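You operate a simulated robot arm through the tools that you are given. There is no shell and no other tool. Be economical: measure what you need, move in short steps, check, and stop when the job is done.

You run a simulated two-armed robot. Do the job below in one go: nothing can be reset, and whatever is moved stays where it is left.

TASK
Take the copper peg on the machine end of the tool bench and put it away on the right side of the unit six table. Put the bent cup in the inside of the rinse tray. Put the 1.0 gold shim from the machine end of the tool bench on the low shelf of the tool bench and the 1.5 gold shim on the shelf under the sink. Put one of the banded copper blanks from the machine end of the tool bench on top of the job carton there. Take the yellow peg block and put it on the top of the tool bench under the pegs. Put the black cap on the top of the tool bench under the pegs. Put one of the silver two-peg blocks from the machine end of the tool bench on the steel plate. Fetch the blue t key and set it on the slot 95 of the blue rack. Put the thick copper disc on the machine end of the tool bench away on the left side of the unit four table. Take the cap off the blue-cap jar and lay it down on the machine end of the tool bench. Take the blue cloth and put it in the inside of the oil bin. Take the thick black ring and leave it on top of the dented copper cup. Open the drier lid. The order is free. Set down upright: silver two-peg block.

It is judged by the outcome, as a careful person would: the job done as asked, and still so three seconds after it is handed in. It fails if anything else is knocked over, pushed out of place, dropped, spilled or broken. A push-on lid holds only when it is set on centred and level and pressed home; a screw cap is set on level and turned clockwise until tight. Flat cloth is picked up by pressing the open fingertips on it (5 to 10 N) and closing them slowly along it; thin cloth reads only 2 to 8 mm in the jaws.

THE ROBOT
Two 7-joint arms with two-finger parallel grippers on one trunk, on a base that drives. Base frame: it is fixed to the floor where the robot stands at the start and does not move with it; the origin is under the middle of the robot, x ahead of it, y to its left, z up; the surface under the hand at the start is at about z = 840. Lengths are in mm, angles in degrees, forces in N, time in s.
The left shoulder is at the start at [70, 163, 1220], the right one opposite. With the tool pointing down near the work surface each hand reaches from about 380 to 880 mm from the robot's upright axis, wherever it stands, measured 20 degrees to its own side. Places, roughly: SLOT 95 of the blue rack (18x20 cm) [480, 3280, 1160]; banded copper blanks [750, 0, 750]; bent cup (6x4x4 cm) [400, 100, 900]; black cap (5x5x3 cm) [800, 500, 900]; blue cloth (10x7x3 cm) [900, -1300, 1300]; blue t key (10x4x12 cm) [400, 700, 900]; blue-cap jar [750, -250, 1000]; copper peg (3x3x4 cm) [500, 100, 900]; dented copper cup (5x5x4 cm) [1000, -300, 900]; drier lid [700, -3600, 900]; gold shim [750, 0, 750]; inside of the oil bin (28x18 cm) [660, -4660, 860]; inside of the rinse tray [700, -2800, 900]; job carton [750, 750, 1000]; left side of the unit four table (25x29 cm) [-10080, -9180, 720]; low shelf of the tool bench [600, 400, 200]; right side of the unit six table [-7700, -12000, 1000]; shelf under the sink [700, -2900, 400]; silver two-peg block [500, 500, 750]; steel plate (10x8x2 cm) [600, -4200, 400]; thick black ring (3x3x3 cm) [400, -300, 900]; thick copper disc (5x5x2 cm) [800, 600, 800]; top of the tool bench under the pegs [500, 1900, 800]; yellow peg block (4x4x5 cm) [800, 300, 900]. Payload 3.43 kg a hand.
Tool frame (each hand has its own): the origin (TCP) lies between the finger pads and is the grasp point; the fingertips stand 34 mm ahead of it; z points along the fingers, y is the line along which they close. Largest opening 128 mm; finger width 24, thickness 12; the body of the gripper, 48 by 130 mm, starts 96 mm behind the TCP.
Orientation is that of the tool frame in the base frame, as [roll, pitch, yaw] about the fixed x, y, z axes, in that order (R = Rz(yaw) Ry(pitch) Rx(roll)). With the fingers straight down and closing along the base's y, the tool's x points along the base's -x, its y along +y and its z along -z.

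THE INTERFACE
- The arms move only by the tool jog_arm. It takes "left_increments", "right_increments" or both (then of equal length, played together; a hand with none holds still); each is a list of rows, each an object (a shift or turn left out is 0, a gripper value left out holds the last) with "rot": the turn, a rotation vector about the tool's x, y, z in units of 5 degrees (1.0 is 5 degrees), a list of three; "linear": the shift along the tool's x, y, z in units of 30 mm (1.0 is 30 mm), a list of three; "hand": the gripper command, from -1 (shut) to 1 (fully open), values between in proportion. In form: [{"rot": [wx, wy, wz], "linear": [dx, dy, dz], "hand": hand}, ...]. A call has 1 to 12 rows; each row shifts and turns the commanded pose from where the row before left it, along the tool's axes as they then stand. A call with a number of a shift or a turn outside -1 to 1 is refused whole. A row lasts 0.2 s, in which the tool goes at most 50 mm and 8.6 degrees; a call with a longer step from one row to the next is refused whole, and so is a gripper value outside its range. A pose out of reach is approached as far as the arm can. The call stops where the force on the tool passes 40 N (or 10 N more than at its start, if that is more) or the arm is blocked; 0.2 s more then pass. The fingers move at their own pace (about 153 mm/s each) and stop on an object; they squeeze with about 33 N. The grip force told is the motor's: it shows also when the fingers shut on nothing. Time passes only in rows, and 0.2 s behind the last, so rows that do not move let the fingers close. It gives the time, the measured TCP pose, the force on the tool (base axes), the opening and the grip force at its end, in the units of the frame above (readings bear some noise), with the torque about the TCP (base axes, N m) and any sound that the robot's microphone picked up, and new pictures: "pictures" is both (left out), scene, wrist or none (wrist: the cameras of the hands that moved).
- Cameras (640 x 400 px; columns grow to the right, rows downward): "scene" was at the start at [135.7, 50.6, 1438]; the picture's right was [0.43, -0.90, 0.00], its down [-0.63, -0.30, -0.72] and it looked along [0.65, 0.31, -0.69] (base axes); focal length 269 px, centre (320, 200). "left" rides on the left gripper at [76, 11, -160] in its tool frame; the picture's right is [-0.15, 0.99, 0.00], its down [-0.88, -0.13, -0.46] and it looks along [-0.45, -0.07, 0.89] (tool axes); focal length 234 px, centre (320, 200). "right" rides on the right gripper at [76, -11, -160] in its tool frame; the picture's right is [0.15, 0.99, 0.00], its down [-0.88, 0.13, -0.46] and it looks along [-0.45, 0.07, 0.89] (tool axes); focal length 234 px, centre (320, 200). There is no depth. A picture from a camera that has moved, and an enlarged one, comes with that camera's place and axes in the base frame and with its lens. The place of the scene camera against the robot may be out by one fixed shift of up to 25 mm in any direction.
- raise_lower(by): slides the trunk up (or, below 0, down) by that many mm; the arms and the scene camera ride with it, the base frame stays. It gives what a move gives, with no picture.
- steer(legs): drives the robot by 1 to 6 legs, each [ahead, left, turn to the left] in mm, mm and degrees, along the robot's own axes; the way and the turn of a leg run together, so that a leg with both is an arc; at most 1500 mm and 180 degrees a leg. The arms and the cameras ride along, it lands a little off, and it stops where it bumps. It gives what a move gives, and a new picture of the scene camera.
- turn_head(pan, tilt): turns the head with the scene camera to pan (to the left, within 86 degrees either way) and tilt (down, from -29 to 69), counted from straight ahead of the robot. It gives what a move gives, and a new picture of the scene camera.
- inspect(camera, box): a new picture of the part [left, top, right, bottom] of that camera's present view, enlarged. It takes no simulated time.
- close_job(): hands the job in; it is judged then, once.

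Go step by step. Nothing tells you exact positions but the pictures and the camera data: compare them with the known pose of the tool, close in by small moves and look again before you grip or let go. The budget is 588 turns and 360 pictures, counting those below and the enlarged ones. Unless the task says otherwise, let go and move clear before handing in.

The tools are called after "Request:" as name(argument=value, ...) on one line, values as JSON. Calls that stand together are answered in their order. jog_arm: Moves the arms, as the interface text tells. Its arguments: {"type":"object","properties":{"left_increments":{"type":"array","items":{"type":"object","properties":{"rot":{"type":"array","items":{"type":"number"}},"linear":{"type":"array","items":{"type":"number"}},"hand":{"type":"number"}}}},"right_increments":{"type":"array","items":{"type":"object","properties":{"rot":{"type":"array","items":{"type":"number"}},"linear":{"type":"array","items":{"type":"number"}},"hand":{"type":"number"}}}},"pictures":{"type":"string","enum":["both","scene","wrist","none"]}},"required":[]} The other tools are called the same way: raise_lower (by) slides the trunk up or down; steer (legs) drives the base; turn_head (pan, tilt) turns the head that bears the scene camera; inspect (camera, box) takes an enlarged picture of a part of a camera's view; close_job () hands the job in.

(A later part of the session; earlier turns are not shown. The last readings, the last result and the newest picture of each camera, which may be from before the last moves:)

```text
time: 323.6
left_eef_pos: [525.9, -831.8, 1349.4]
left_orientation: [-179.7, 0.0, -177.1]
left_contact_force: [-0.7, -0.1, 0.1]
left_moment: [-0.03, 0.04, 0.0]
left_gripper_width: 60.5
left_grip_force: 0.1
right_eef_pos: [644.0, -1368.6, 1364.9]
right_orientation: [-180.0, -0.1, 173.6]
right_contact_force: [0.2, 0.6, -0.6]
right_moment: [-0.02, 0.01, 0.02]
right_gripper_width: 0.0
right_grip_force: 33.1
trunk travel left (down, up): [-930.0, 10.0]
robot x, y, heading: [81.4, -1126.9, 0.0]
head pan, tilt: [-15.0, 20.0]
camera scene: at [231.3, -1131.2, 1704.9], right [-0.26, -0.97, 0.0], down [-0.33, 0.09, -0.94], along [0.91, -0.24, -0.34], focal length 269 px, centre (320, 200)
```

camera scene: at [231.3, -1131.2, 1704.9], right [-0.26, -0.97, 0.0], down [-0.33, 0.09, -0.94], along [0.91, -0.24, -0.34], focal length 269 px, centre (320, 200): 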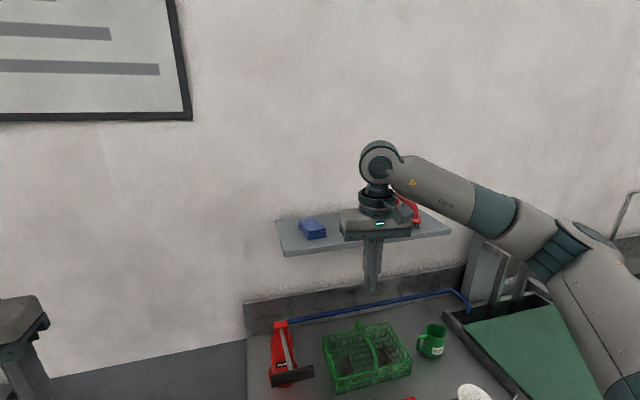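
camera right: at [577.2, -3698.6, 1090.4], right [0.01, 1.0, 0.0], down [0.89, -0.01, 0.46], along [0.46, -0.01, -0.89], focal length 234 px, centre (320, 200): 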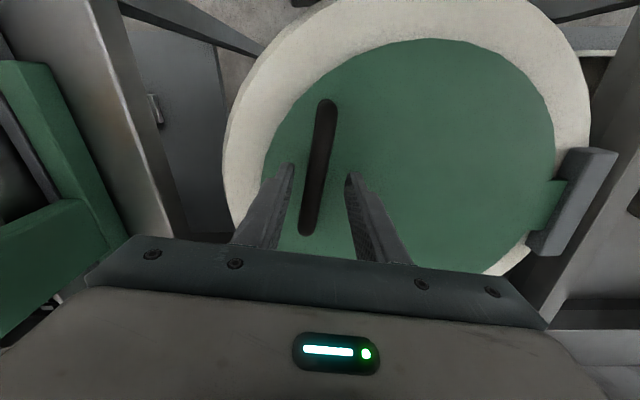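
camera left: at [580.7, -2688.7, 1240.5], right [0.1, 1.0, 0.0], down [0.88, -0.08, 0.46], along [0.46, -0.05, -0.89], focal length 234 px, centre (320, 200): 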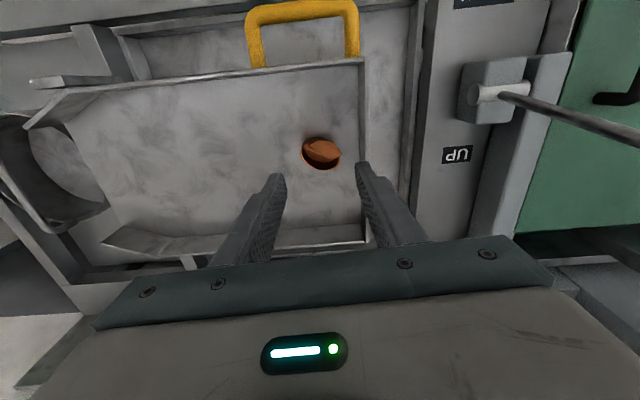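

Request:
steer(legs=[[95, 0, 0]])

Request:
jog_arm(right_increments=[{"linear": [-1, 0.3, -1], "hand": 1}, {"linear": [-1, 0.3, -0.5]}, {"linear": [-1, 0.3, 0]}, {"linear": [-1, 0.3, 0]}, {"linear": [-1, 0.3, 0]}], pictures="wrist")

```text
time: 324.8
left_eef_pos: [613.2, -832.6, 1347.4]
left_orientation: [-179.9, -0.2, -177.2]
left_contact_force: [0.9, 0.1, 0.1]
left_moment: [-0.04, 0.13, 0.02]
left_gripper_width: 60.9
left_grip_force: 0.0
right_eef_pos: [731.9, -1367.1, 1361.9]
right_orientation: [-179.9, -0.3, 173.6]
right_contact_force: [1.1, -0.2, -0.5]
right_moment: [0.02, 0.14, -0.01]
right_gripper_width: 0.0
right_grip_force: 32.3
trunk travel left (down, up): [-930.0, 10.0]
robot x, y, heading: [155.8, -1124.1, -0.1]
head pan, tilt: [-15.0, 20.0]
stopped in leg 1: the robot was blocked; the commanded pose is now the measured one
camera scene: at [321.0, -1131.0, 1704.0], right [-0.26, -0.97, 0.0], down [-0.34, 0.09, -0.94], along [0.91, -0.24, -0.35], focal length 269 px, centre (320, 200)
```

scene: 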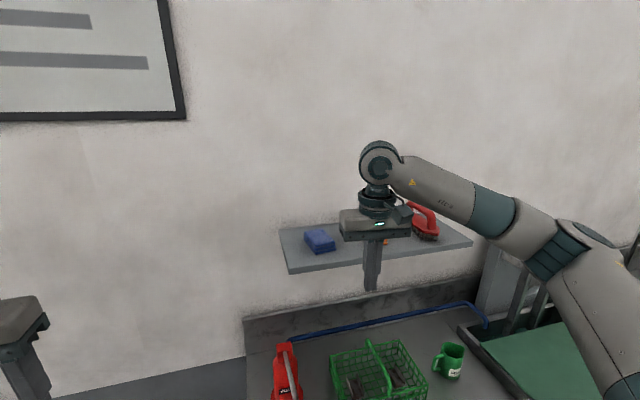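

```text
time: 326.0
left_eef_pos: [604.6, -831.5, 1350.2]
left_orientation: [-179.7, 0.2, -177.2]
left_contact_force: [0.0, 0.8, 0.4]
left_moment: [0.0, 0.01, -0.04]
left_gripper_width: 61.0
left_grip_force: 0.1
right_eef_pos: [877.6, -1338.5, 1408.2]
right_orientation: [-179.9, 0.1, 173.6]
right_contact_force: [-0.1, -0.1, 0.4]
right_moment: [0.0, 0.0, -0.01]
right_gripper_width: 128.1
right_grip_force: 0.0
trunk travel left (down, up): [-930.0, 10.0]
robot x, y, heading: [159.4, -1123.1, 0.2]
head pan, tilt: [-15.0, 20.0]
camera right: at [801.7, -1340.1, 1567.7], right [-0.04, 1.0, 0.0], down [0.89, 0.03, 0.46], along [0.46, 0.01, -0.89], focal length 234 px, centre (320, 200)
```

right: 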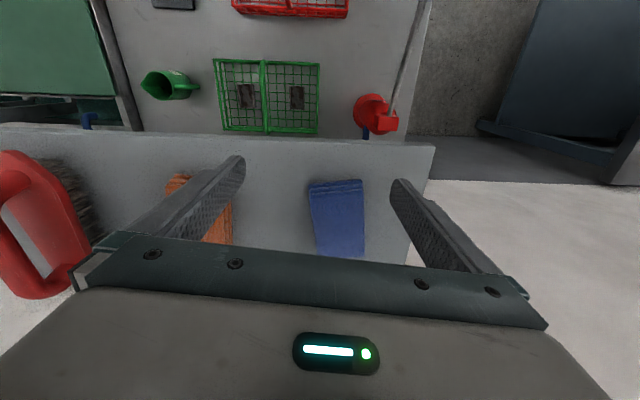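

Request:
jog_arm(right_increments=[{"linear": [-0.8, 0.35, 0], "hand": 0.7}, {"linear": [-0.8, 0.35, 0]}, {"linear": [-0.7, 0.33, 0]}, {"linear": [0, 0, 1]}], pictures="wrist")

Request:
inspect(camera="scene", box=[270, 180, 450, 290])

```text
time: 327.0
left_eef_pos: [606.2, -835.1, 1350.5]
left_orientation: [-179.9, 0.2, -177.3]
left_contact_force: [0.3, -0.5, 0.4]
left_moment: [0.05, 0.0, 0.01]
left_gripper_width: 61.3
left_grip_force: 0.1
right_eef_pos: [949.1, -1318.5, 1379.6]
right_orientation: [180.0, 0.0, 173.7]
right_contact_force: [-0.1, -0.3, -0.2]
right_moment: [0.0, 0.02, 0.0]
right_gripper_width: 108.8
right_grip_force: 0.0
trunk travel left (down, up): [-930.0, 10.0]
robot x, y, heading: [159.7, -1121.7, 0.3]
head pan, tilt: [-15.0, 20.0]
camera right: at [873.4, -1320.9, 1538.7], right [-0.03, 1.0, 0.0], down [0.89, 0.03, 0.46], along [0.46, 0.02, -0.89], focal length 234 px, centre (320, 200)
```

right: 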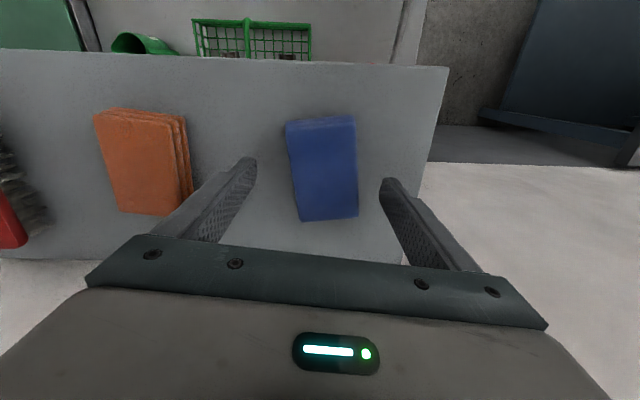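

```text
3.56 times, centred on (360, 235) of scene
camera zoom: at [311.5, -1133.4, 1705.0], right [-0.26, -0.97, 0.0], down [-0.33, 0.09, -0.94], along [0.91, -0.24, -0.34], focal length 956 px, centre (178, 76)
```

zoom: 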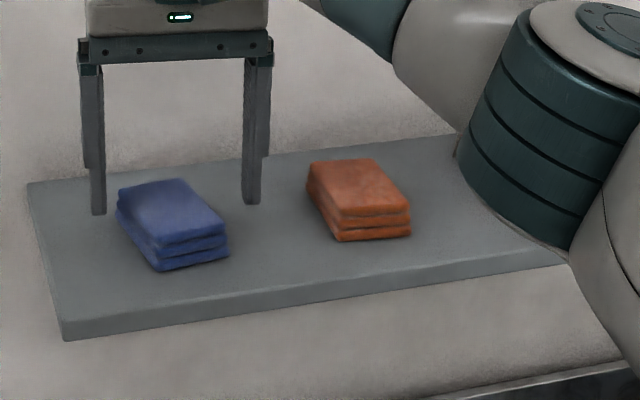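

Request:
jog_arm(right_increments=[{"linear": [0, 0.08, 1]}, {"linear": [0, 0, 0.3]}, {}], pictures="none")

Request:
inspect(camera="scene", box=[270, 190, 370, 260])

```text
time: 327.6
left_eef_pos: [603.0, -832.3, 1351.8]
left_orientation: [-179.7, 0.3, -177.1]
left_contact_force: [-0.6, -0.5, -0.2]
left_moment: [0.04, 0.04, 0.0]
left_gripper_width: 60.8
left_grip_force: 0.1
right_eef_pos: [949.2, -1314.5, 1354.4]
right_orientation: [179.9, 1.1, 173.7]
right_contact_force: [-12.3, 2.1, 16.1]
right_moment: [-0.85, 0.72, -0.7]
right_gripper_width: 107.9
right_grip_force: 0.2
trunk travel left (down, up): [-930.0, 10.0]
robot x, y, heading: [158.4, -1123.2, 0.3]
head pan, tilt: [-15.0, 20.0]
stopped in row 3 (right hand): the force on the tool passed its limit at 48 N (the readings are from after the stop); the commanded pose is now the measured one
```

```text
5.71 times, centred on (320, 225) of scene
camera zoom: at [307.1, -1130.7, 1705.3], right [-0.26, -0.97, 0.0], down [-0.33, 0.09, -0.94], along [0.91, -0.24, -0.34], focal length 1536 px, centre (320, 57)
```

zoom: 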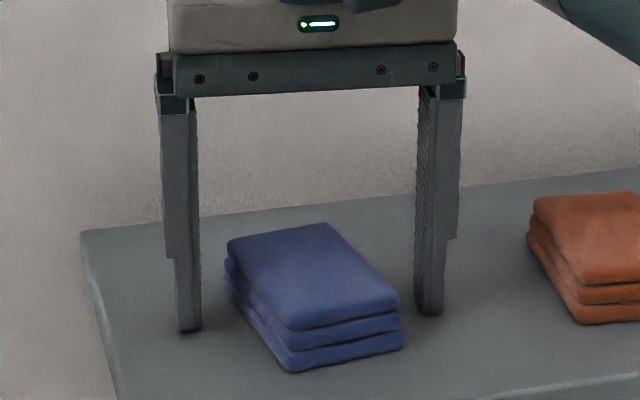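

Request:
jog_arm(right_increments=[{"linear": [0, 0, -0.15]}, {"hand": 0.2}, {"hand": -1}, {}, {}, {}], pictures="none")

Request:
jog_arm(right_increments=[{"linear": [0, 0, -0.5]}, {"linear": [0, 0, -1]}, {"linear": [0, 0, -0.5]}], pictures="wrist")

```text
time: 329.1
left_eef_pos: [606.4, -831.4, 1350.1]
left_orientation: [-179.8, 0.2, -177.2]
left_contact_force: [0.5, -1.0, -0.3]
left_moment: [0.01, 0.02, -0.02]
left_gripper_width: 60.9
left_grip_force: 0.2
right_eef_pos: [953.9, -1314.7, 1355.5]
right_orientation: [179.9, 0.9, 173.8]
right_contact_force: [-0.1, 1.0, 0.3]
right_moment: [0.01, -0.03, 0.03]
right_gripper_width: 66.5
right_grip_force: 33.1
trunk travel left (down, up): [-930.0, 10.0]
robot x, y, heading: [160.7, -1122.3, 0.2]
head pan, tilt: [-15.0, 20.0]
```

```text
time: 329.9
left_eef_pos: [605.5, -832.4, 1350.1]
left_orientation: [-179.7, 0.2, -177.2]
left_contact_force: [-0.5, -0.4, 0.2]
left_moment: [-0.01, 0.0, 0.04]
left_gripper_width: 61.2
left_grip_force: 0.1
right_eef_pos: [950.6, -1314.4, 1414.2]
right_orientation: [179.9, 0.9, 173.7]
right_contact_force: [0.6, 0.2, 0.1]
right_moment: [-0.01, -0.02, 0.02]
right_gripper_width: 66.2
right_grip_force: 33.0
trunk travel left (down, up): [-930.0, 10.0]
robot x, y, heading: [159.6, -1124.4, 0.2]
head pan, tilt: [-15.0, 20.0]
camera right: at [872.5, -1315.9, 1572.6], right [-0.04, 1.0, 0.0], down [0.88, 0.03, 0.47], along [0.47, 0.02, -0.88], focal length 234 px, centre (320, 200)
```

right: 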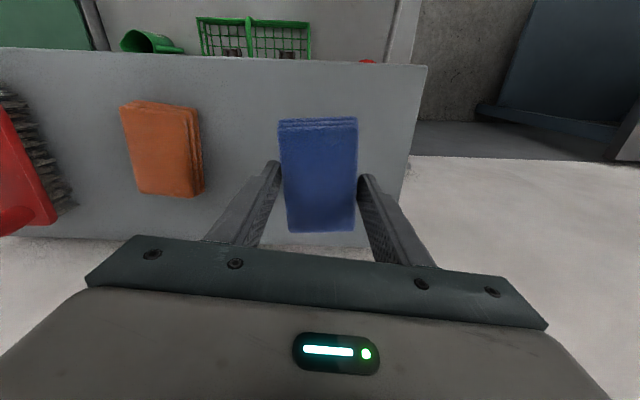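

Cloth held. Retract, lower the trunk and go to the bench for a silver block with the left hand.

Request:
jog_arm(right_increments=[{"linear": [1, 0, -0.3]}, {"linear": [1, 0, 0]}, {"linear": [1, 0, 0]}, {"linear": [1, 0, 0]}, {"linear": [1, 0, 0]}, {"linear": [1, 0, 0]}, {"linear": [1, 0, 0]}, {"linear": [1, 0, 0]}, {"linear": [1, 0, 0]}], pictures="none")

Request:
steer(legs=[[-420, 0, 0], [0, 1350, 0]])

Request:
raise_lower(by=-230)

Request:
turn_head(pan=25, tilt=45)

```text
time: 331.9
left_eef_pos: [604.1, -832.8, 1350.5]
left_orientation: [-179.7, 0.2, -177.2]
left_contact_force: [-0.2, 0.5, -0.1]
left_moment: [0.0, -0.03, 0.01]
left_gripper_width: 60.2
left_grip_force: 0.1
right_eef_pos: [683.1, -1284.4, 1420.4]
right_orientation: [179.9, 1.0, 173.6]
right_contact_force: [0.5, -0.3, -0.2]
right_moment: [0.0, -0.01, 0.01]
right_gripper_width: 65.5
right_grip_force: 33.1
trunk travel left (down, up): [-930.0, 10.0]
robot x, y, heading: [158.4, -1126.9, -0.1]
head pan, tilt: [-15.0, 20.0]
```

```text
time: 341.0
left_eef_pos: [179.8, 543.4, 1351.2]
left_orientation: [-179.9, 0.2, -177.5]
left_contact_force: [0.0, -1.0, 0.3]
left_moment: [0.02, 0.02, 0.01]
left_gripper_width: 60.9
left_grip_force: 0.0
right_eef_pos: [254.1, 89.4, 1419.6]
right_orientation: [179.9, 0.9, 173.5]
right_contact_force: [-0.3, 0.2, -2.1]
right_moment: [-0.03, -0.01, -0.02]
right_gripper_width: 63.1
right_grip_force: 33.2
trunk travel left (down, up): [-930.0, 10.0]
robot x, y, heading: [-270.0, 251.9, -0.0]
head pan, tilt: [-15.0, 20.0]
camera scene: at [-116.9, 244.9, 1705.0], right [-0.26, -0.96, 0.0], down [-0.33, 0.09, -0.94], along [0.91, -0.25, -0.34], focal length 269 px, centre (320, 200)
```

scene: 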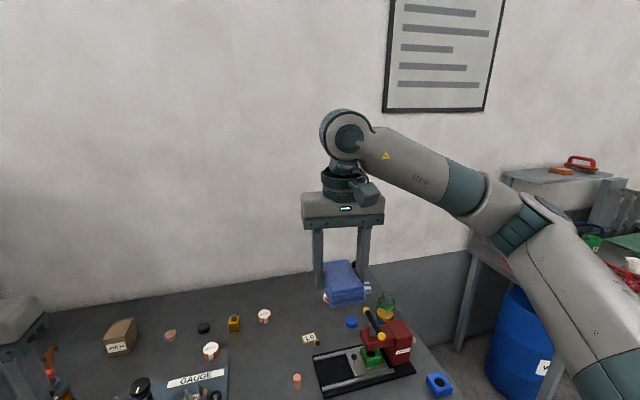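

```text
time: 343.4
left_eef_pos: [178.6, 542.2, 1120.3]
left_orientation: [-179.7, 0.2, -177.6]
left_contact_force: [-0.4, 0.3, 0.6]
left_moment: [0.01, 0.0, 0.03]
left_gripper_width: 60.8
left_grip_force: 0.0
right_eef_pos: [255.6, 89.2, 1189.6]
right_orientation: [179.9, 0.9, 173.4]
right_contact_force: [-0.2, -0.5, 0.0]
right_moment: [-0.03, 0.04, 0.01]
right_gripper_width: 62.8
right_grip_force: 32.6
trunk travel left (down, up): [-700.0, 240.0]
robot x, y, heading: [-269.0, 257.6, -0.0]
head pan, tilt: [-15.0, 20.0]
```

```text
time: 344.4
left_eef_pos: [179.0, 542.5, 1120.3]
left_orientation: [-179.8, 0.3, -177.5]
left_contact_force: [-1.0, 0.5, 0.2]
left_moment: [0.0, -0.02, -0.02]
left_gripper_width: 60.8
left_grip_force: 0.0
right_eef_pos: [254.6, 90.2, 1190.7]
right_orientation: [180.0, 0.9, 173.4]
right_contact_force: [0.7, 0.5, -1.2]
right_moment: [0.0, 0.0, 0.04]
right_gripper_width: 62.4
right_grip_force: 32.6
trunk travel left (down, up): [-700.0, 240.0]
robot x, y, heading: [-269.3, 258.5, -0.4]
head pan, tilt: [25.0, 45.0]
camera scene: at [-133.0, 304.3, 1436.4], right [0.42, -0.91, 0.0], down [-0.64, -0.3, -0.71], along [0.64, 0.3, -0.71], focal length 269 px, centre (320, 200)
```

scene: 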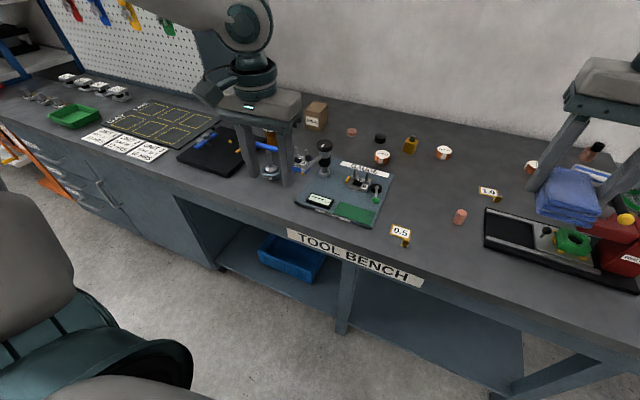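

Request:
steer(legs=[[210, 0, 0.4]])

Request:
jog_arm(left_increments=[{"linear": [0, 0, 0.01]}], pictures="wrist")

Request:
inspect(camera="left", box=[160, 40, 560, 240])

```text
time: 346.1
left_eef_pos: [383.2, 545.8, 1122.0]
left_orientation: [-179.8, 0.2, -177.0]
left_contact_force: [-0.4, 0.0, -0.7]
left_moment: [-0.01, 0.01, -0.03]
left_gripper_width: 60.5
left_grip_force: 0.0
right_eef_pos: [463.0, 94.2, 1189.9]
right_orientation: [179.9, 0.9, 173.7]
right_contact_force: [0.3, -0.2, -0.8]
right_moment: [0.01, 0.04, 0.02]
right_gripper_width: 62.3
right_grip_force: 32.9
trunk travel left (down, up): [-700.0, 240.0]
robot x, y, heading: [-60.9, 262.5, 0.3]
head pan, tilt: [25.0, 45.0]
camera scene: at [73.1, 305.4, 1436.5], right [0.43, -0.9, 0.0], down [-0.64, -0.3, -0.71], along [0.64, 0.3, -0.71], focal length 269 px, centre (320, 200)
```

scene: 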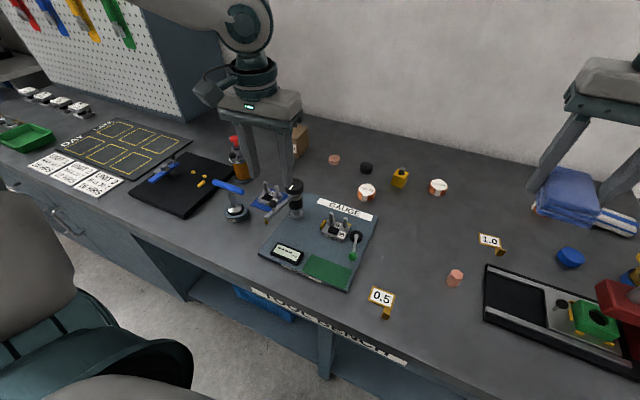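

```text
time: 346.5
left_eef_pos: [382.2, 545.7, 1121.5]
left_orientation: [-179.8, 0.4, -177.1]
left_contact_force: [0.7, 0.2, -0.2]
left_moment: [-0.01, -0.03, -0.03]
left_gripper_width: 61.0
left_grip_force: 0.0
right_eef_pos: [462.1, 94.1, 1190.9]
right_orientation: [179.9, 1.0, 173.8]
right_contact_force: [-1.0, 0.6, -0.7]
right_moment: [-0.01, -0.01, 0.01]
right_gripper_width: 61.8
right_grip_force: 33.8
trunk travel left (down, up): [-700.0, 240.0]
robot x, y, heading: [-60.7, 254.1, 0.2]
head pan, tilt: [25.0, 45.0]
camera left: at [306.1, 554.5, 1280.0], right [0.09, 1.0, 0.0], down [0.88, -0.08, 0.46], along [0.46, -0.05, -0.89], focal length 234 px, centre (320, 200)
```

left: 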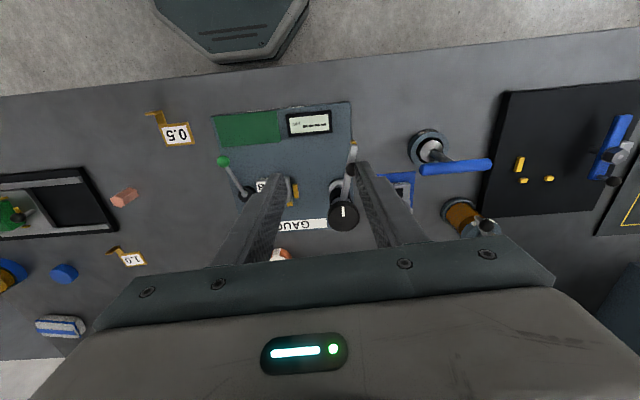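

```text
1.60 times, centred on (360, 140) of left
camera zoom: at [306.1, 554.5, 1280.0], right [0.09, 1.0, 0.0], down [0.88, -0.08, 0.46], along [0.46, -0.05, -0.89], focal length 375 px, centre (256, 296)
```

zoom: 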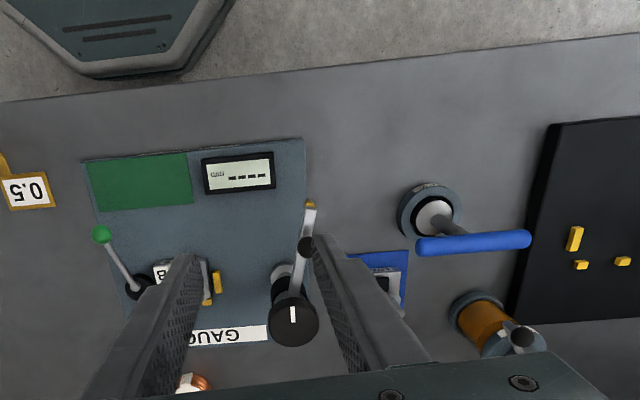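

Request:
inspect(camera="scene", box=[210, 150, 390, 290])

```text
2.86 times, centred on (300, 220) of scene
camera zoom: at [72.1, 305.2, 1436.6], right [0.43, -0.9, 0.0], down [-0.64, -0.3, -0.71], along [0.64, 0.3, -0.71], focal length 768 px, centre (377, 143)
```

zoom: 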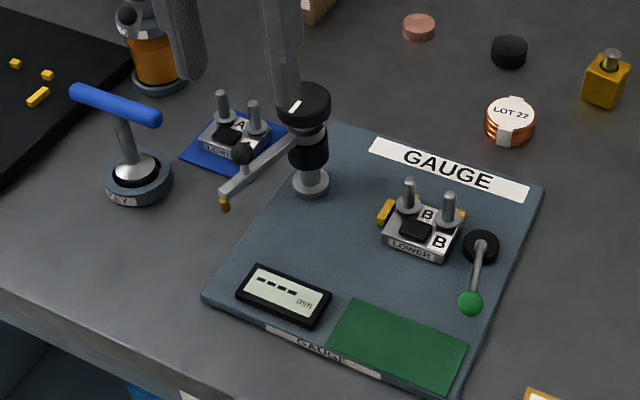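

Block A (on the blue mat) is the easiest, gripping across its two pegs. Move the left hand toward it for a closer look.

Request:
jog_arm(left_increments=[{"linear": [-1, 0.9, 0], "hand": 0.1}, {"linear": [-1, 0.9, 0]}, {"linear": [-1, 0.9, 0]}, {"linear": [0, 0, 1]}, {"linear": [0, 0, 1]}], pictures="wrist")

Request:
inspect(camera="left", box=[230, 80, 430, 230])

```text
time: 347.7
left_eef_pos: [472.8, 632.4, 1060.1]
left_orientation: [-179.7, 0.2, -177.0]
left_contact_force: [-0.6, 0.3, 0.3]
left_moment: [-0.02, 0.0, 0.0]
left_gripper_width: 70.6
left_grip_force: 0.1
right_eef_pos: [464.6, 94.3, 1190.5]
right_orientation: [179.9, 0.8, 173.8]
right_contact_force: [1.1, 0.0, -0.4]
right_moment: [-0.01, 0.02, -0.01]
right_gripper_width: 62.1
right_grip_force: 32.9
trunk travel left (down, up): [-700.0, 240.0]
robot x, y, heading: [-61.8, 252.7, 0.3]
head pan, tilt: [25.0, 45.0]
camera left: at [395.3, 640.9, 1217.8], right [0.09, 1.0, 0.0], down [0.88, -0.08, 0.46], along [0.46, -0.05, -0.89], focal length 234 px, centre (320, 200)
```

left: 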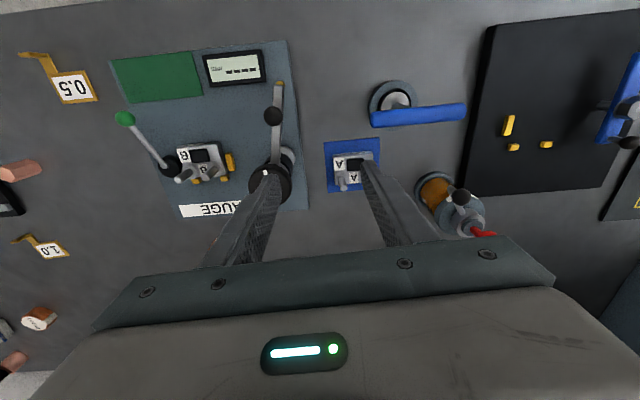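

```text
2.67 times, centred on (330, 155) of left
camera zoom: at [395.3, 640.9, 1217.8], right [0.09, 1.0, 0.0], down [0.88, -0.08, 0.46], along [0.46, -0.05, -0.89], focal length 624 px, centre (293, 320)
```

zoom: 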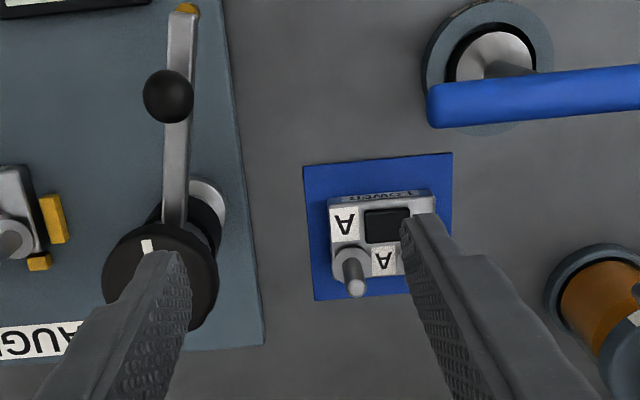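

Request:
jog_arm(left_increments=[{"linear": [-0.64, 0.5, 0], "hand": 0.4}, {"linear": [-0.64, 0.5, 0]}, {"linear": [-0.64, 0.5, 0], "rot": [0, 0, 0.6]}, {"linear": [0, 0, 1]}, {"linear": [0, 0, 1]}], pictures="wrist")

Request:
inspect(camera="left", box=[230, 90, 430, 240])

```text
time: 348.9
left_eef_pos: [527.3, 679.5, 997.7]
left_orientation: [-179.7, 0.1, 180.0]
left_contact_force: [-0.3, -0.6, -0.3]
left_moment: [-0.01, -0.01, -0.03]
left_gripper_width: 89.5
left_grip_force: 0.1
right_eef_pos: [463.6, 95.6, 1190.7]
right_orientation: [-179.9, 1.0, 173.9]
right_contact_force: [0.0, -0.1, -0.1]
right_moment: [0.0, 0.02, -0.02]
right_gripper_width: 61.7
right_grip_force: 33.3
trunk travel left (down, up): [-700.0, 240.0]
robot x, y, heading: [-58.0, 255.4, 0.4]
head pan, tilt: [25.0, 45.0]
camera left: at [451.2, 692.7, 1157.4], right [0.15, 0.99, 0.0], down [0.88, -0.13, 0.46], along [0.45, -0.07, -0.89], focal length 234 px, centre (320, 200)
```

left: 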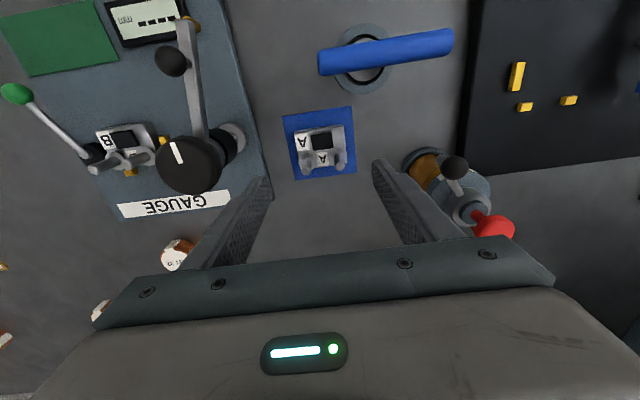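

```text
2.67 times, centred on (330, 165) of left
camera zoom: at [451.2, 692.7, 1157.4], right [0.15, 0.99, 0.0], down [0.88, -0.13, 0.46], along [0.45, -0.07, -0.89], focal length 624 px, centre (293, 293)
```

zoom: 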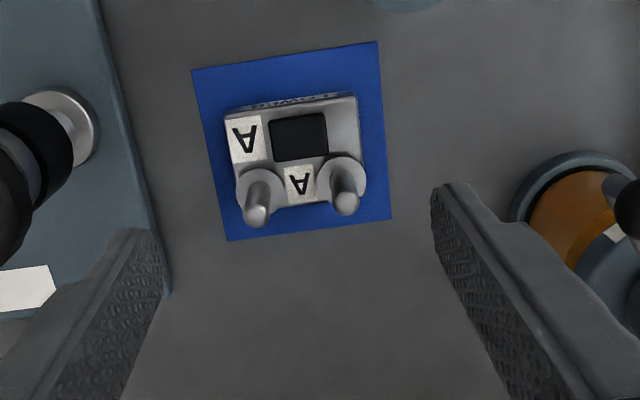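

Request:
jog_arm(left_increments=[{"linear": [0.07, 0.1, 1]}, {"linear": [0, 0, 1]}, {"linear": [0, 0, 1]}, {"linear": [0, 0, 0.7]}, {}], pictures="wrist")

```text
time: 350.1
left_eef_pos: [524.4, 683.1, 889.1]
left_orientation: [-179.8, 0.3, -180.0]
left_contact_force: [0.5, 0.3, 0.5]
left_moment: [0.01, -0.01, 0.02]
left_gripper_width: 89.6
left_grip_force: 0.0
right_eef_pos: [462.8, 94.5, 1190.5]
right_orientation: [179.8, 0.9, 173.8]
right_contact_force: [-0.4, -0.6, -1.2]
right_moment: [0.02, -0.01, 0.01]
right_gripper_width: 61.5
right_grip_force: 32.9
trunk travel left (down, up): [-700.0, 240.0]
robot x, y, heading: [-62.6, 255.8, 0.6]
head pan, tilt: [25.0, 45.0]
camera left: at [448.1, 695.2, 1048.1], right [0.15, 0.99, 0.0], down [0.88, -0.13, 0.46], along [0.45, -0.07, -0.89], focal length 234 px, centre (320, 200)
```

left: 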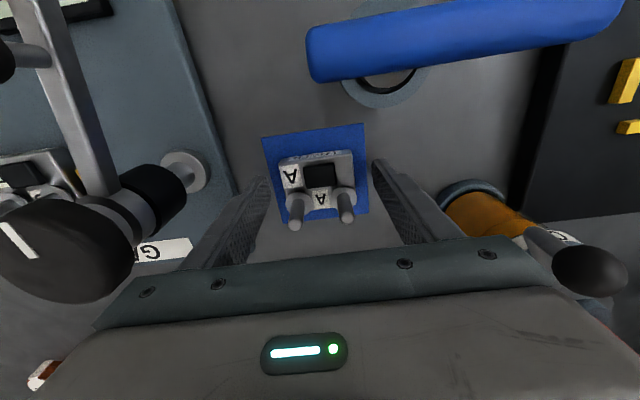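

Request:
jog_arm(left_increments=[{"linear": [0.18, 0, 0.15]}, {"hand": -1}, {}, {}, {"linear": [0, 0, -0.5]}, {"linear": [0, 0, -1]}, {"linear": [0, 0, -1]}], pictures="wrist")

```text
time: 351.7
left_eef_pos: [517.9, 684.3, 960.3]
left_orientation: [-179.9, 0.2, 180.0]
left_contact_force: [0.8, 0.1, -2.8]
left_moment: [0.04, 0.08, 0.01]
left_gripper_width: 63.9
left_grip_force: 33.3
right_eef_pos: [462.5, 95.4, 1190.7]
right_orientation: [179.8, 1.0, 173.8]
right_contact_force: [-0.6, 0.1, -0.4]
right_moment: [0.0, -0.02, 0.0]
right_gripper_width: 61.2
right_grip_force: 33.4
trunk travel left (down, up): [-700.0, 240.0]
robot x, y, heading: [-62.0, 257.2, 0.2]
head pan, tilt: [25.0, 45.0]
camera left: at [441.8, 695.6, 1118.1], right [0.15, 0.99, 0.0], down [0.88, -0.13, 0.46], along [0.45, -0.07, -0.89], focal length 234 px, centre (320, 200)
```

left: 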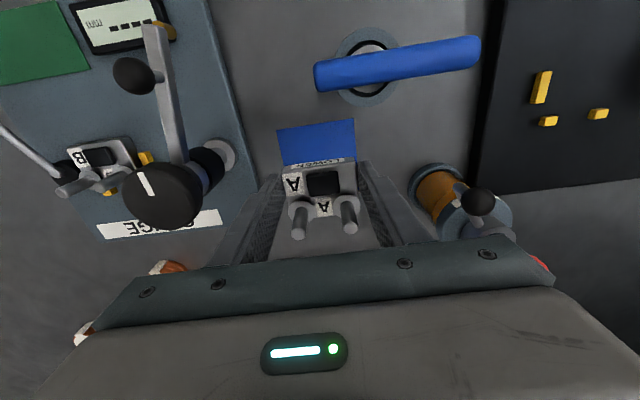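

Block A lifted. Retract and drive to the far stations (steel plate, oil bin).

Request:
jog_arm(left_increments=[{"linear": [0, 0, -1]}, {"linear": [0, 0, -1]}, {"linear": [0, 0, -1]}, {"linear": [0, 0, -1]}, {"linear": [0, 0, -1]}, {"linear": [0, 0, -0.7]}], pictures="none")

Request:
turn_head(pan=0, tilt=35)

Request:
steer(legs=[[-240, 0, 0], [0, -1250, 0], [0, -1250, 0], [0, -1250, 0], [0, -900, 0]])

```text
time: 353.1
left_eef_pos: [518.2, 683.2, 1131.1]
left_orientation: [-179.8, 0.2, -179.9]
left_contact_force: [0.2, 0.8, -5.2]
left_moment: [0.02, 0.04, -0.01]
left_gripper_width: 63.9
left_grip_force: 33.5
right_eef_pos: [464.0, 93.1, 1189.7]
right_orientation: [180.0, 0.9, 173.8]
right_contact_force: [-0.9, -0.6, -0.8]
right_moment: [0.01, -0.01, 0.02]
right_gripper_width: 61.3
right_grip_force: 33.2
trunk travel left (down, up): [-700.0, 240.0]
robot x, y, heading: [-62.6, 257.7, 0.1]
head pan, tilt: [25.0, 45.0]
```

```text
time: 354.0
left_eef_pos: [518.1, 682.4, 1130.7]
left_orientation: [-179.8, 0.3, -180.0]
left_contact_force: [-0.9, -0.3, -4.1]
left_moment: [0.02, 0.05, 0.01]
left_gripper_width: 63.6
left_grip_force: 33.1
right_eef_pos: [463.1, 94.9, 1190.9]
right_orientation: [180.0, 0.9, 173.9]
right_contact_force: [-0.7, -0.4, -1.4]
right_moment: [-0.01, 0.0, 0.0]
right_gripper_width: 61.2
right_grip_force: 33.3
trunk travel left (down, up): [-700.0, 240.0]
robot x, y, heading: [-60.3, 253.4, 0.2]
head pan, tilt: [0.0, 35.0]
camera scene: at [89.0, 271.6, 1451.1], right [0.01, -1.0, 0.0], down [-0.57, 0.0, -0.82], along [0.82, 0.0, -0.57], focal length 269 px, centre (320, 200)
```

scene: 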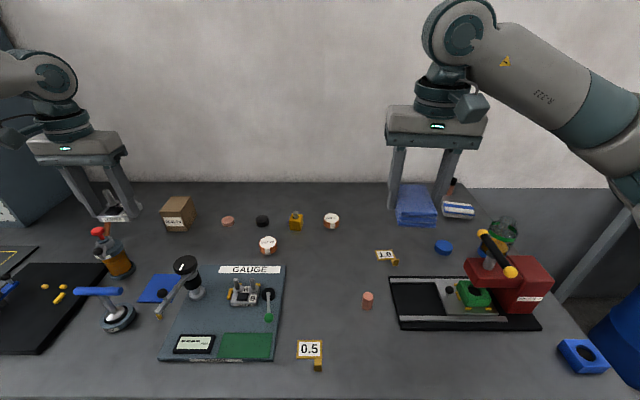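

```text
time: 378.0
left_eef_pos: [255.7, -4010.3, 1130.9]
left_orientation: [-179.6, 0.2, -179.9]
left_contact_force: [0.2, 0.6, -4.1]
left_moment: [0.02, 0.06, 0.01]
left_gripper_width: 63.7
left_grip_force: 32.8
right_eef_pos: [202.8, -4598.6, 1190.3]
right_orientation: [179.9, 1.0, 173.8]
right_contact_force: [0.0, 0.0, -0.7]
right_moment: [0.01, -0.01, -0.01]
right_gripper_width: 60.9
right_grip_force: 32.7
trunk travel left (down, up): [-700.0, 240.0]
robot x, y, heading: [-321.7, -4436.6, 0.3]
head pan, tilt: [0.0, 35.0]
camera scene: at [-172.1, -4422.5, 1451.1], right [0.01, -1.0, 0.0], down [-0.57, 0.0, -0.82], along [0.82, 0.0, -0.57], focal length 269 px, centre (320, 200)
```

scene: 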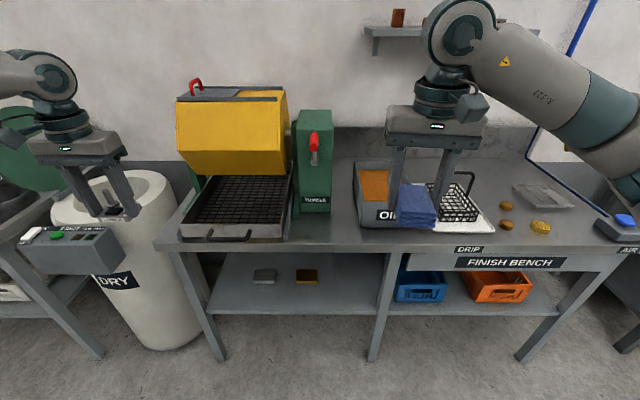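

Oil bin and steel plate seen. First the cloth: retract the left hand and approach the oil bin.

Request:
jog_arm(left_increments=[{"linear": [1, 0, 0]}, {"linear": [1, 0, 0]}, {"linear": [1, 0, 0]}, {"linear": [1, 0, 0]}, {"linear": [1, 0, 0]}, {"linear": [0.5, 0, 0]}], pictures="none")

Request:
steer(legs=[[0, -70, 0], [350, 0, 0]])

Request:
turn_head(pan=-10, tilt=50)

```text
time: 379.4
left_eef_pos: [91.5, -4011.8, 1131.2]
left_orientation: [-179.8, 0.2, -179.9]
left_contact_force: [0.2, -0.3, -4.0]
left_moment: [-0.01, 0.08, -0.02]
left_gripper_width: 63.6
left_grip_force: 33.5
right_eef_pos: [201.5, -4599.2, 1190.6]
right_orientation: [179.9, 0.9, 173.9]
right_contact_force: [-0.2, 0.7, -0.1]
right_moment: [0.02, 0.02, 0.0]
right_gripper_width: 61.0
right_grip_force: 32.6
trunk travel left (down, up): [-700.0, 240.0]
robot x, y, heading: [-323.3, -4439.4, 0.3]
head pan, tilt: [0.0, 35.0]
```

```text
time: 382.3
left_eef_pos: [437.8, -4075.6, 1131.2]
left_orientation: [-179.8, 0.2, -179.8]
left_contact_force: [-0.8, 0.1, -4.6]
left_moment: [-0.01, 0.06, -0.02]
left_gripper_width: 63.5
left_grip_force: 32.8
right_eef_pos: [551.9, -4664.3, 1190.2]
right_orientation: [180.0, 0.9, 174.2]
right_contact_force: [-0.7, -0.2, -0.2]
right_moment: [-0.01, 0.0, 0.01]
right_gripper_width: 61.1
right_grip_force: 33.0
trunk travel left (down, up): [-700.0, 240.0]
robot x, y, heading: [25.4, -4509.0, 0.6]
head pan, tilt: [0.0, 35.0]
camera scene: at [175.7, -4490.3, 1451.2], right [0.01, -1.0, 0.0], down [-0.57, -0.01, -0.82], along [0.82, 0.01, -0.57], focal length 269 px, centre (320, 200)
```

scene: 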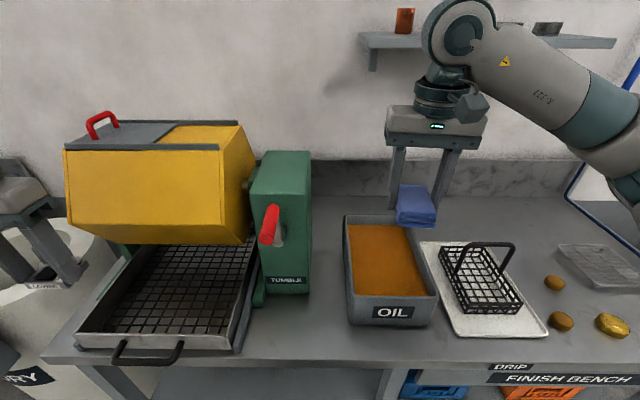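

```text
time: 383.1
left_eef_pos: [439.7, -4075.5, 1131.0]
left_orientation: [-179.8, 0.3, -179.7]
left_contact_force: [0.5, 0.1, -4.6]
left_moment: [0.02, 0.08, 0.01]
left_gripper_width: 63.5
left_grip_force: 33.0
right_eef_pos: [551.2, -4665.3, 1190.3]
right_orientation: [179.9, 0.9, 174.2]
right_contact_force: [-0.3, 0.5, -0.9]
right_moment: [-0.04, 0.0, 0.0]
right_gripper_width: 60.8
right_grip_force: 32.9
trunk travel left (down, up): [-700.0, 240.0]
robot x, y, heading: [33.9, -4504.9, 0.9]
head pan, tilt: [-10.0, 50.0]
camera scene: at [164.7, -4503.6, 1429.4], right [-0.16, -0.99, 0.0], down [-0.76, 0.12, -0.64], along [0.63, -0.11, -0.77], focal length 269 px, centre (320, 200)
```

scene: 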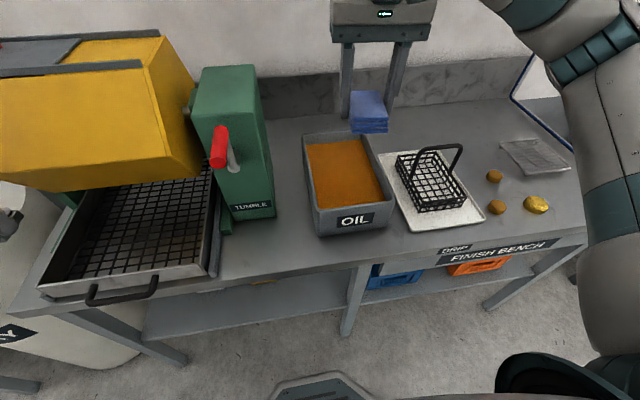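

Request:
jog_arm(right_increments=[{"linear": [-1, 0, 0]}, {"linear": [-1, 0, 0]}, {"linear": [-1, -0.2, 0]}, {"linear": [-0.3, -0.1, 1]}, {"linear": [0, 0, 1]}, {"linear": [0, 0, 1]}, {"linear": [0, 0, 1]}, {"linear": [0, 0, 1]}, {"linear": [0, 0, 1]}, {"linear": [0, 0, 1]}], pictures="both")

```text
time: 385.3
left_eef_pos: [439.0, -4075.9, 1130.9]
left_orientation: [-179.7, 0.2, -179.7]
left_contact_force: [-0.4, -0.2, -4.3]
left_moment: [-0.01, 0.04, -0.01]
left_gripper_width: 63.6
left_grip_force: 32.8
right_eef_pos: [653.7, -4683.4, 980.8]
right_orientation: [180.0, 0.8, 174.2]
right_contact_force: [-0.8, -0.3, -1.0]
right_moment: [0.0, 0.0, 0.01]
right_gripper_width: 60.8
right_grip_force: 32.8
trunk travel left (down, up): [-700.0, 240.0]
robot x, y, heading: [26.3, -4508.7, 0.6]
head pan, tilt: [-10.0, 50.0]
camera scene: at [164.7, -4504.1, 1429.4], right [-0.16, -0.99, 0.0], down [-0.76, 0.13, -0.64], along [0.63, -0.11, -0.77], focal length 269 px, centre (320, 200)
camera right: at [574.6, -4686.6, 1139.9], right [-0.05, 1.0, 0.0], down [0.88, 0.04, 0.47], along [0.47, 0.02, -0.88], focal length 234 px, centre (320, 200)
```

scene: 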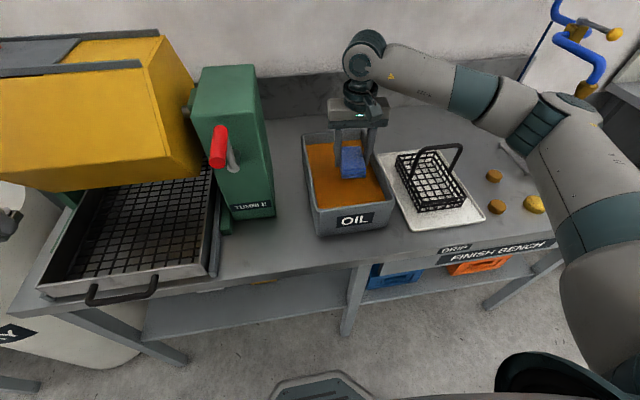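
right: 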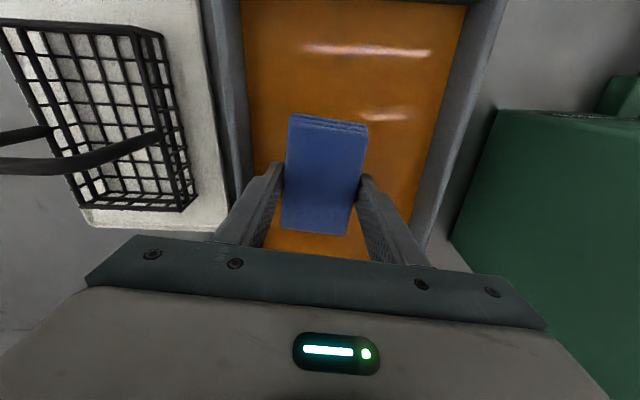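

Request:
jog_arm(right_increments=[{"linear": [0.3, 0.6, 0]}, {"linear": [0, 0, 0.5]}, {"linear": [0, 0, 0.5]}, {}], pictures="none")

Request:
jog_arm(right_increments=[{"linear": [0, 0, 0.3]}, {"linear": [0, 0, 0.3]}, {}], pictures="scene")

Request:
inspect(camera="scene", box=[290, 110, 410, 240])

```text
time: 386.3
left_eef_pos: [438.6, -4073.5, 1130.1]
left_orientation: [-179.7, 0.2, -179.7]
left_contact_force: [-0.2, -0.5, -3.3]
left_moment: [-0.03, 0.05, 0.01]
left_gripper_width: 64.0
left_grip_force: 33.2
right_eef_pos: [644.6, -4666.1, 950.8]
right_orientation: [-180.0, 0.9, 174.1]
right_contact_force: [-0.6, -0.1, 0.3]
right_moment: [-0.01, -0.02, -0.03]
right_gripper_width: 61.1
right_grip_force: 33.1
trunk travel left (down, up): [-700.0, 240.0]
robot x, y, heading: [25.8, -4505.2, 0.4]
head pan, tilt: [-10.0, 50.0]
```

```text
time: 387.1
left_eef_pos: [439.8, -4075.8, 1131.0]
left_orientation: [-179.9, 0.2, -179.7]
left_contact_force: [0.1, 0.0, -3.6]
left_moment: [0.01, 0.04, 0.0]
left_gripper_width: 63.7
left_grip_force: 33.3
right_eef_pos: [645.7, -4665.1, 934.5]
right_orientation: [179.9, 0.9, 174.2]
right_contact_force: [0.0, 0.8, -0.8]
right_moment: [0.02, 0.03, 0.0]
right_gripper_width: 60.9
right_grip_force: 32.7
trunk travel left (down, up): [-700.0, 240.0]
robot x, y, heading: [26.6, -4505.8, 0.6]
head pan, tilt: [-10.0, 50.0]
camera scene: at [164.1, -4503.7, 1429.4], right [-0.16, -0.99, 0.0], down [-0.76, 0.13, -0.64], along [0.63, -0.11, -0.77], focal length 269 px, centre (320, 200)
```

scene: 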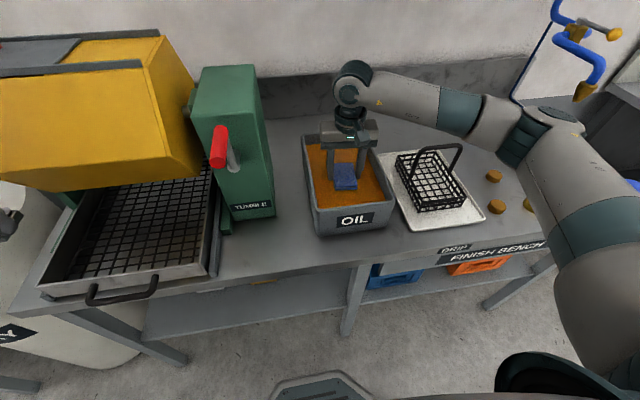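

```text
3.08 times, centred on (350, 175) of scene
camera zoom: at [164.1, -4503.7, 1429.4], right [-0.16, -0.99, 0.0], down [-0.76, 0.13, -0.64], along [0.63, -0.11, -0.77], focal length 827 px, centre (228, 277)
```

zoom: 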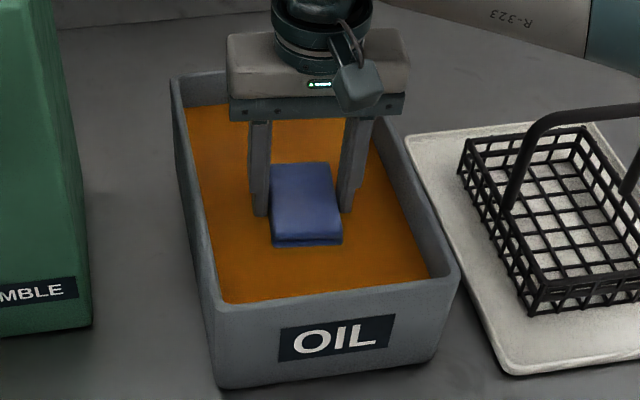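

Request:
jog_arm(right_increments=[{"linear": [0, 0, 0.5]}, {"linear": [0, 0, 0.35]}, {}], pictures="none")

Request:
inspect(camera="scene", box=[290, 110, 410, 240])

```text
time: 387.9
left_eef_pos: [438.2, -4075.0, 1130.6]
left_orientation: [-179.8, 0.2, -179.6]
left_contact_force: [0.3, 0.3, -4.9]
left_moment: [0.03, 0.1, 0.01]
left_gripper_width: 63.8
left_grip_force: 33.0
right_eef_pos: [647.1, -4666.1, 907.9]
right_orientation: [180.0, 0.9, 174.1]
right_contact_force: [-0.1, 0.4, -0.1]
right_moment: [0.0, 0.02, 0.03]
right_gripper_width: 61.1
right_grip_force: 33.3
trunk travel left (down, up): [-700.0, 240.0]
robot x, y, heading: [29.4, -4507.7, 0.6]
head pan, tilt: [-10.0, 50.0]
```

```text
3.08 times, centred on (350, 175) of scene
camera zoom: at [164.1, -4503.6, 1429.4], right [-0.16, -0.99, 0.0], down [-0.76, 0.12, -0.64], along [0.63, -0.11, -0.77], focal length 827 px, centre (228, 277)
```

zoom: 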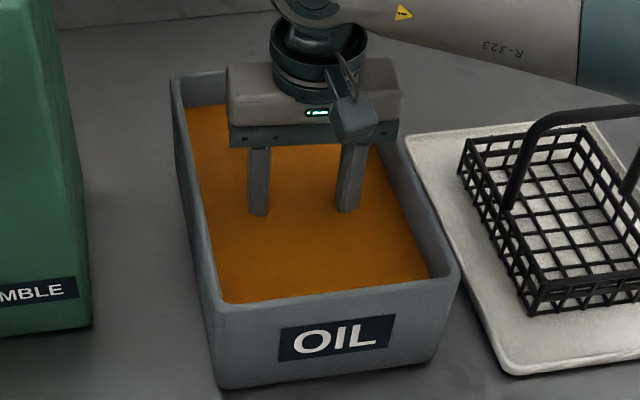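

Submerged near the bottom; release and rise.

Request:
jog_arm(right_increments=[{"hand": 0.2}, {"hand": 0.3}, {}, {"linear": [0, 0, -1]}, {"linear": [0, 0, -1]}, {"linear": [0, 0, -1]}, {"linear": [0, 0, -1]}, {"linear": [0, 0, -1]}, {"linear": [0, 0, -1]}, {"linear": [0, 0, -1]}, {"linear": [0, 0, -1]}], pictures="scene")

```text
time: 390.3
left_eef_pos: [438.2, -4075.6, 1132.1]
left_orientation: [-179.6, 0.1, -179.7]
left_contact_force: [-0.5, 0.5, -3.4]
left_moment: [-0.01, 0.03, 0.0]
left_gripper_width: 63.8
left_grip_force: 33.0
right_eef_pos: [642.2, -4664.0, 1149.8]
right_orientation: [-179.9, 0.9, 174.2]
right_contact_force: [0.4, -0.7, -0.2]
right_moment: [-0.04, -0.01, 0.02]
right_gripper_width: 83.1
right_grip_force: 0.0
trunk travel left (down, up): [-700.0, 240.0]
robot x, y, heading: [26.1, -4507.2, 0.7]
head pan, tilt: [-10.0, 50.0]
camera scene: at [163.7, -4503.3, 1429.4], right [-0.16, -0.99, 0.0], down [-0.76, 0.12, -0.64], along [0.63, -0.11, -0.77], focal length 269 px, centre (320, 200)
```

scene: 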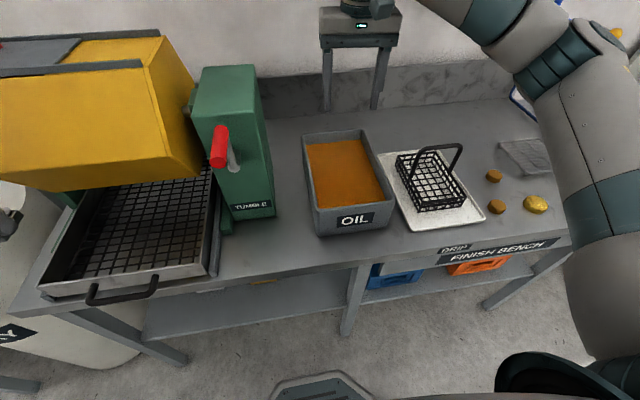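

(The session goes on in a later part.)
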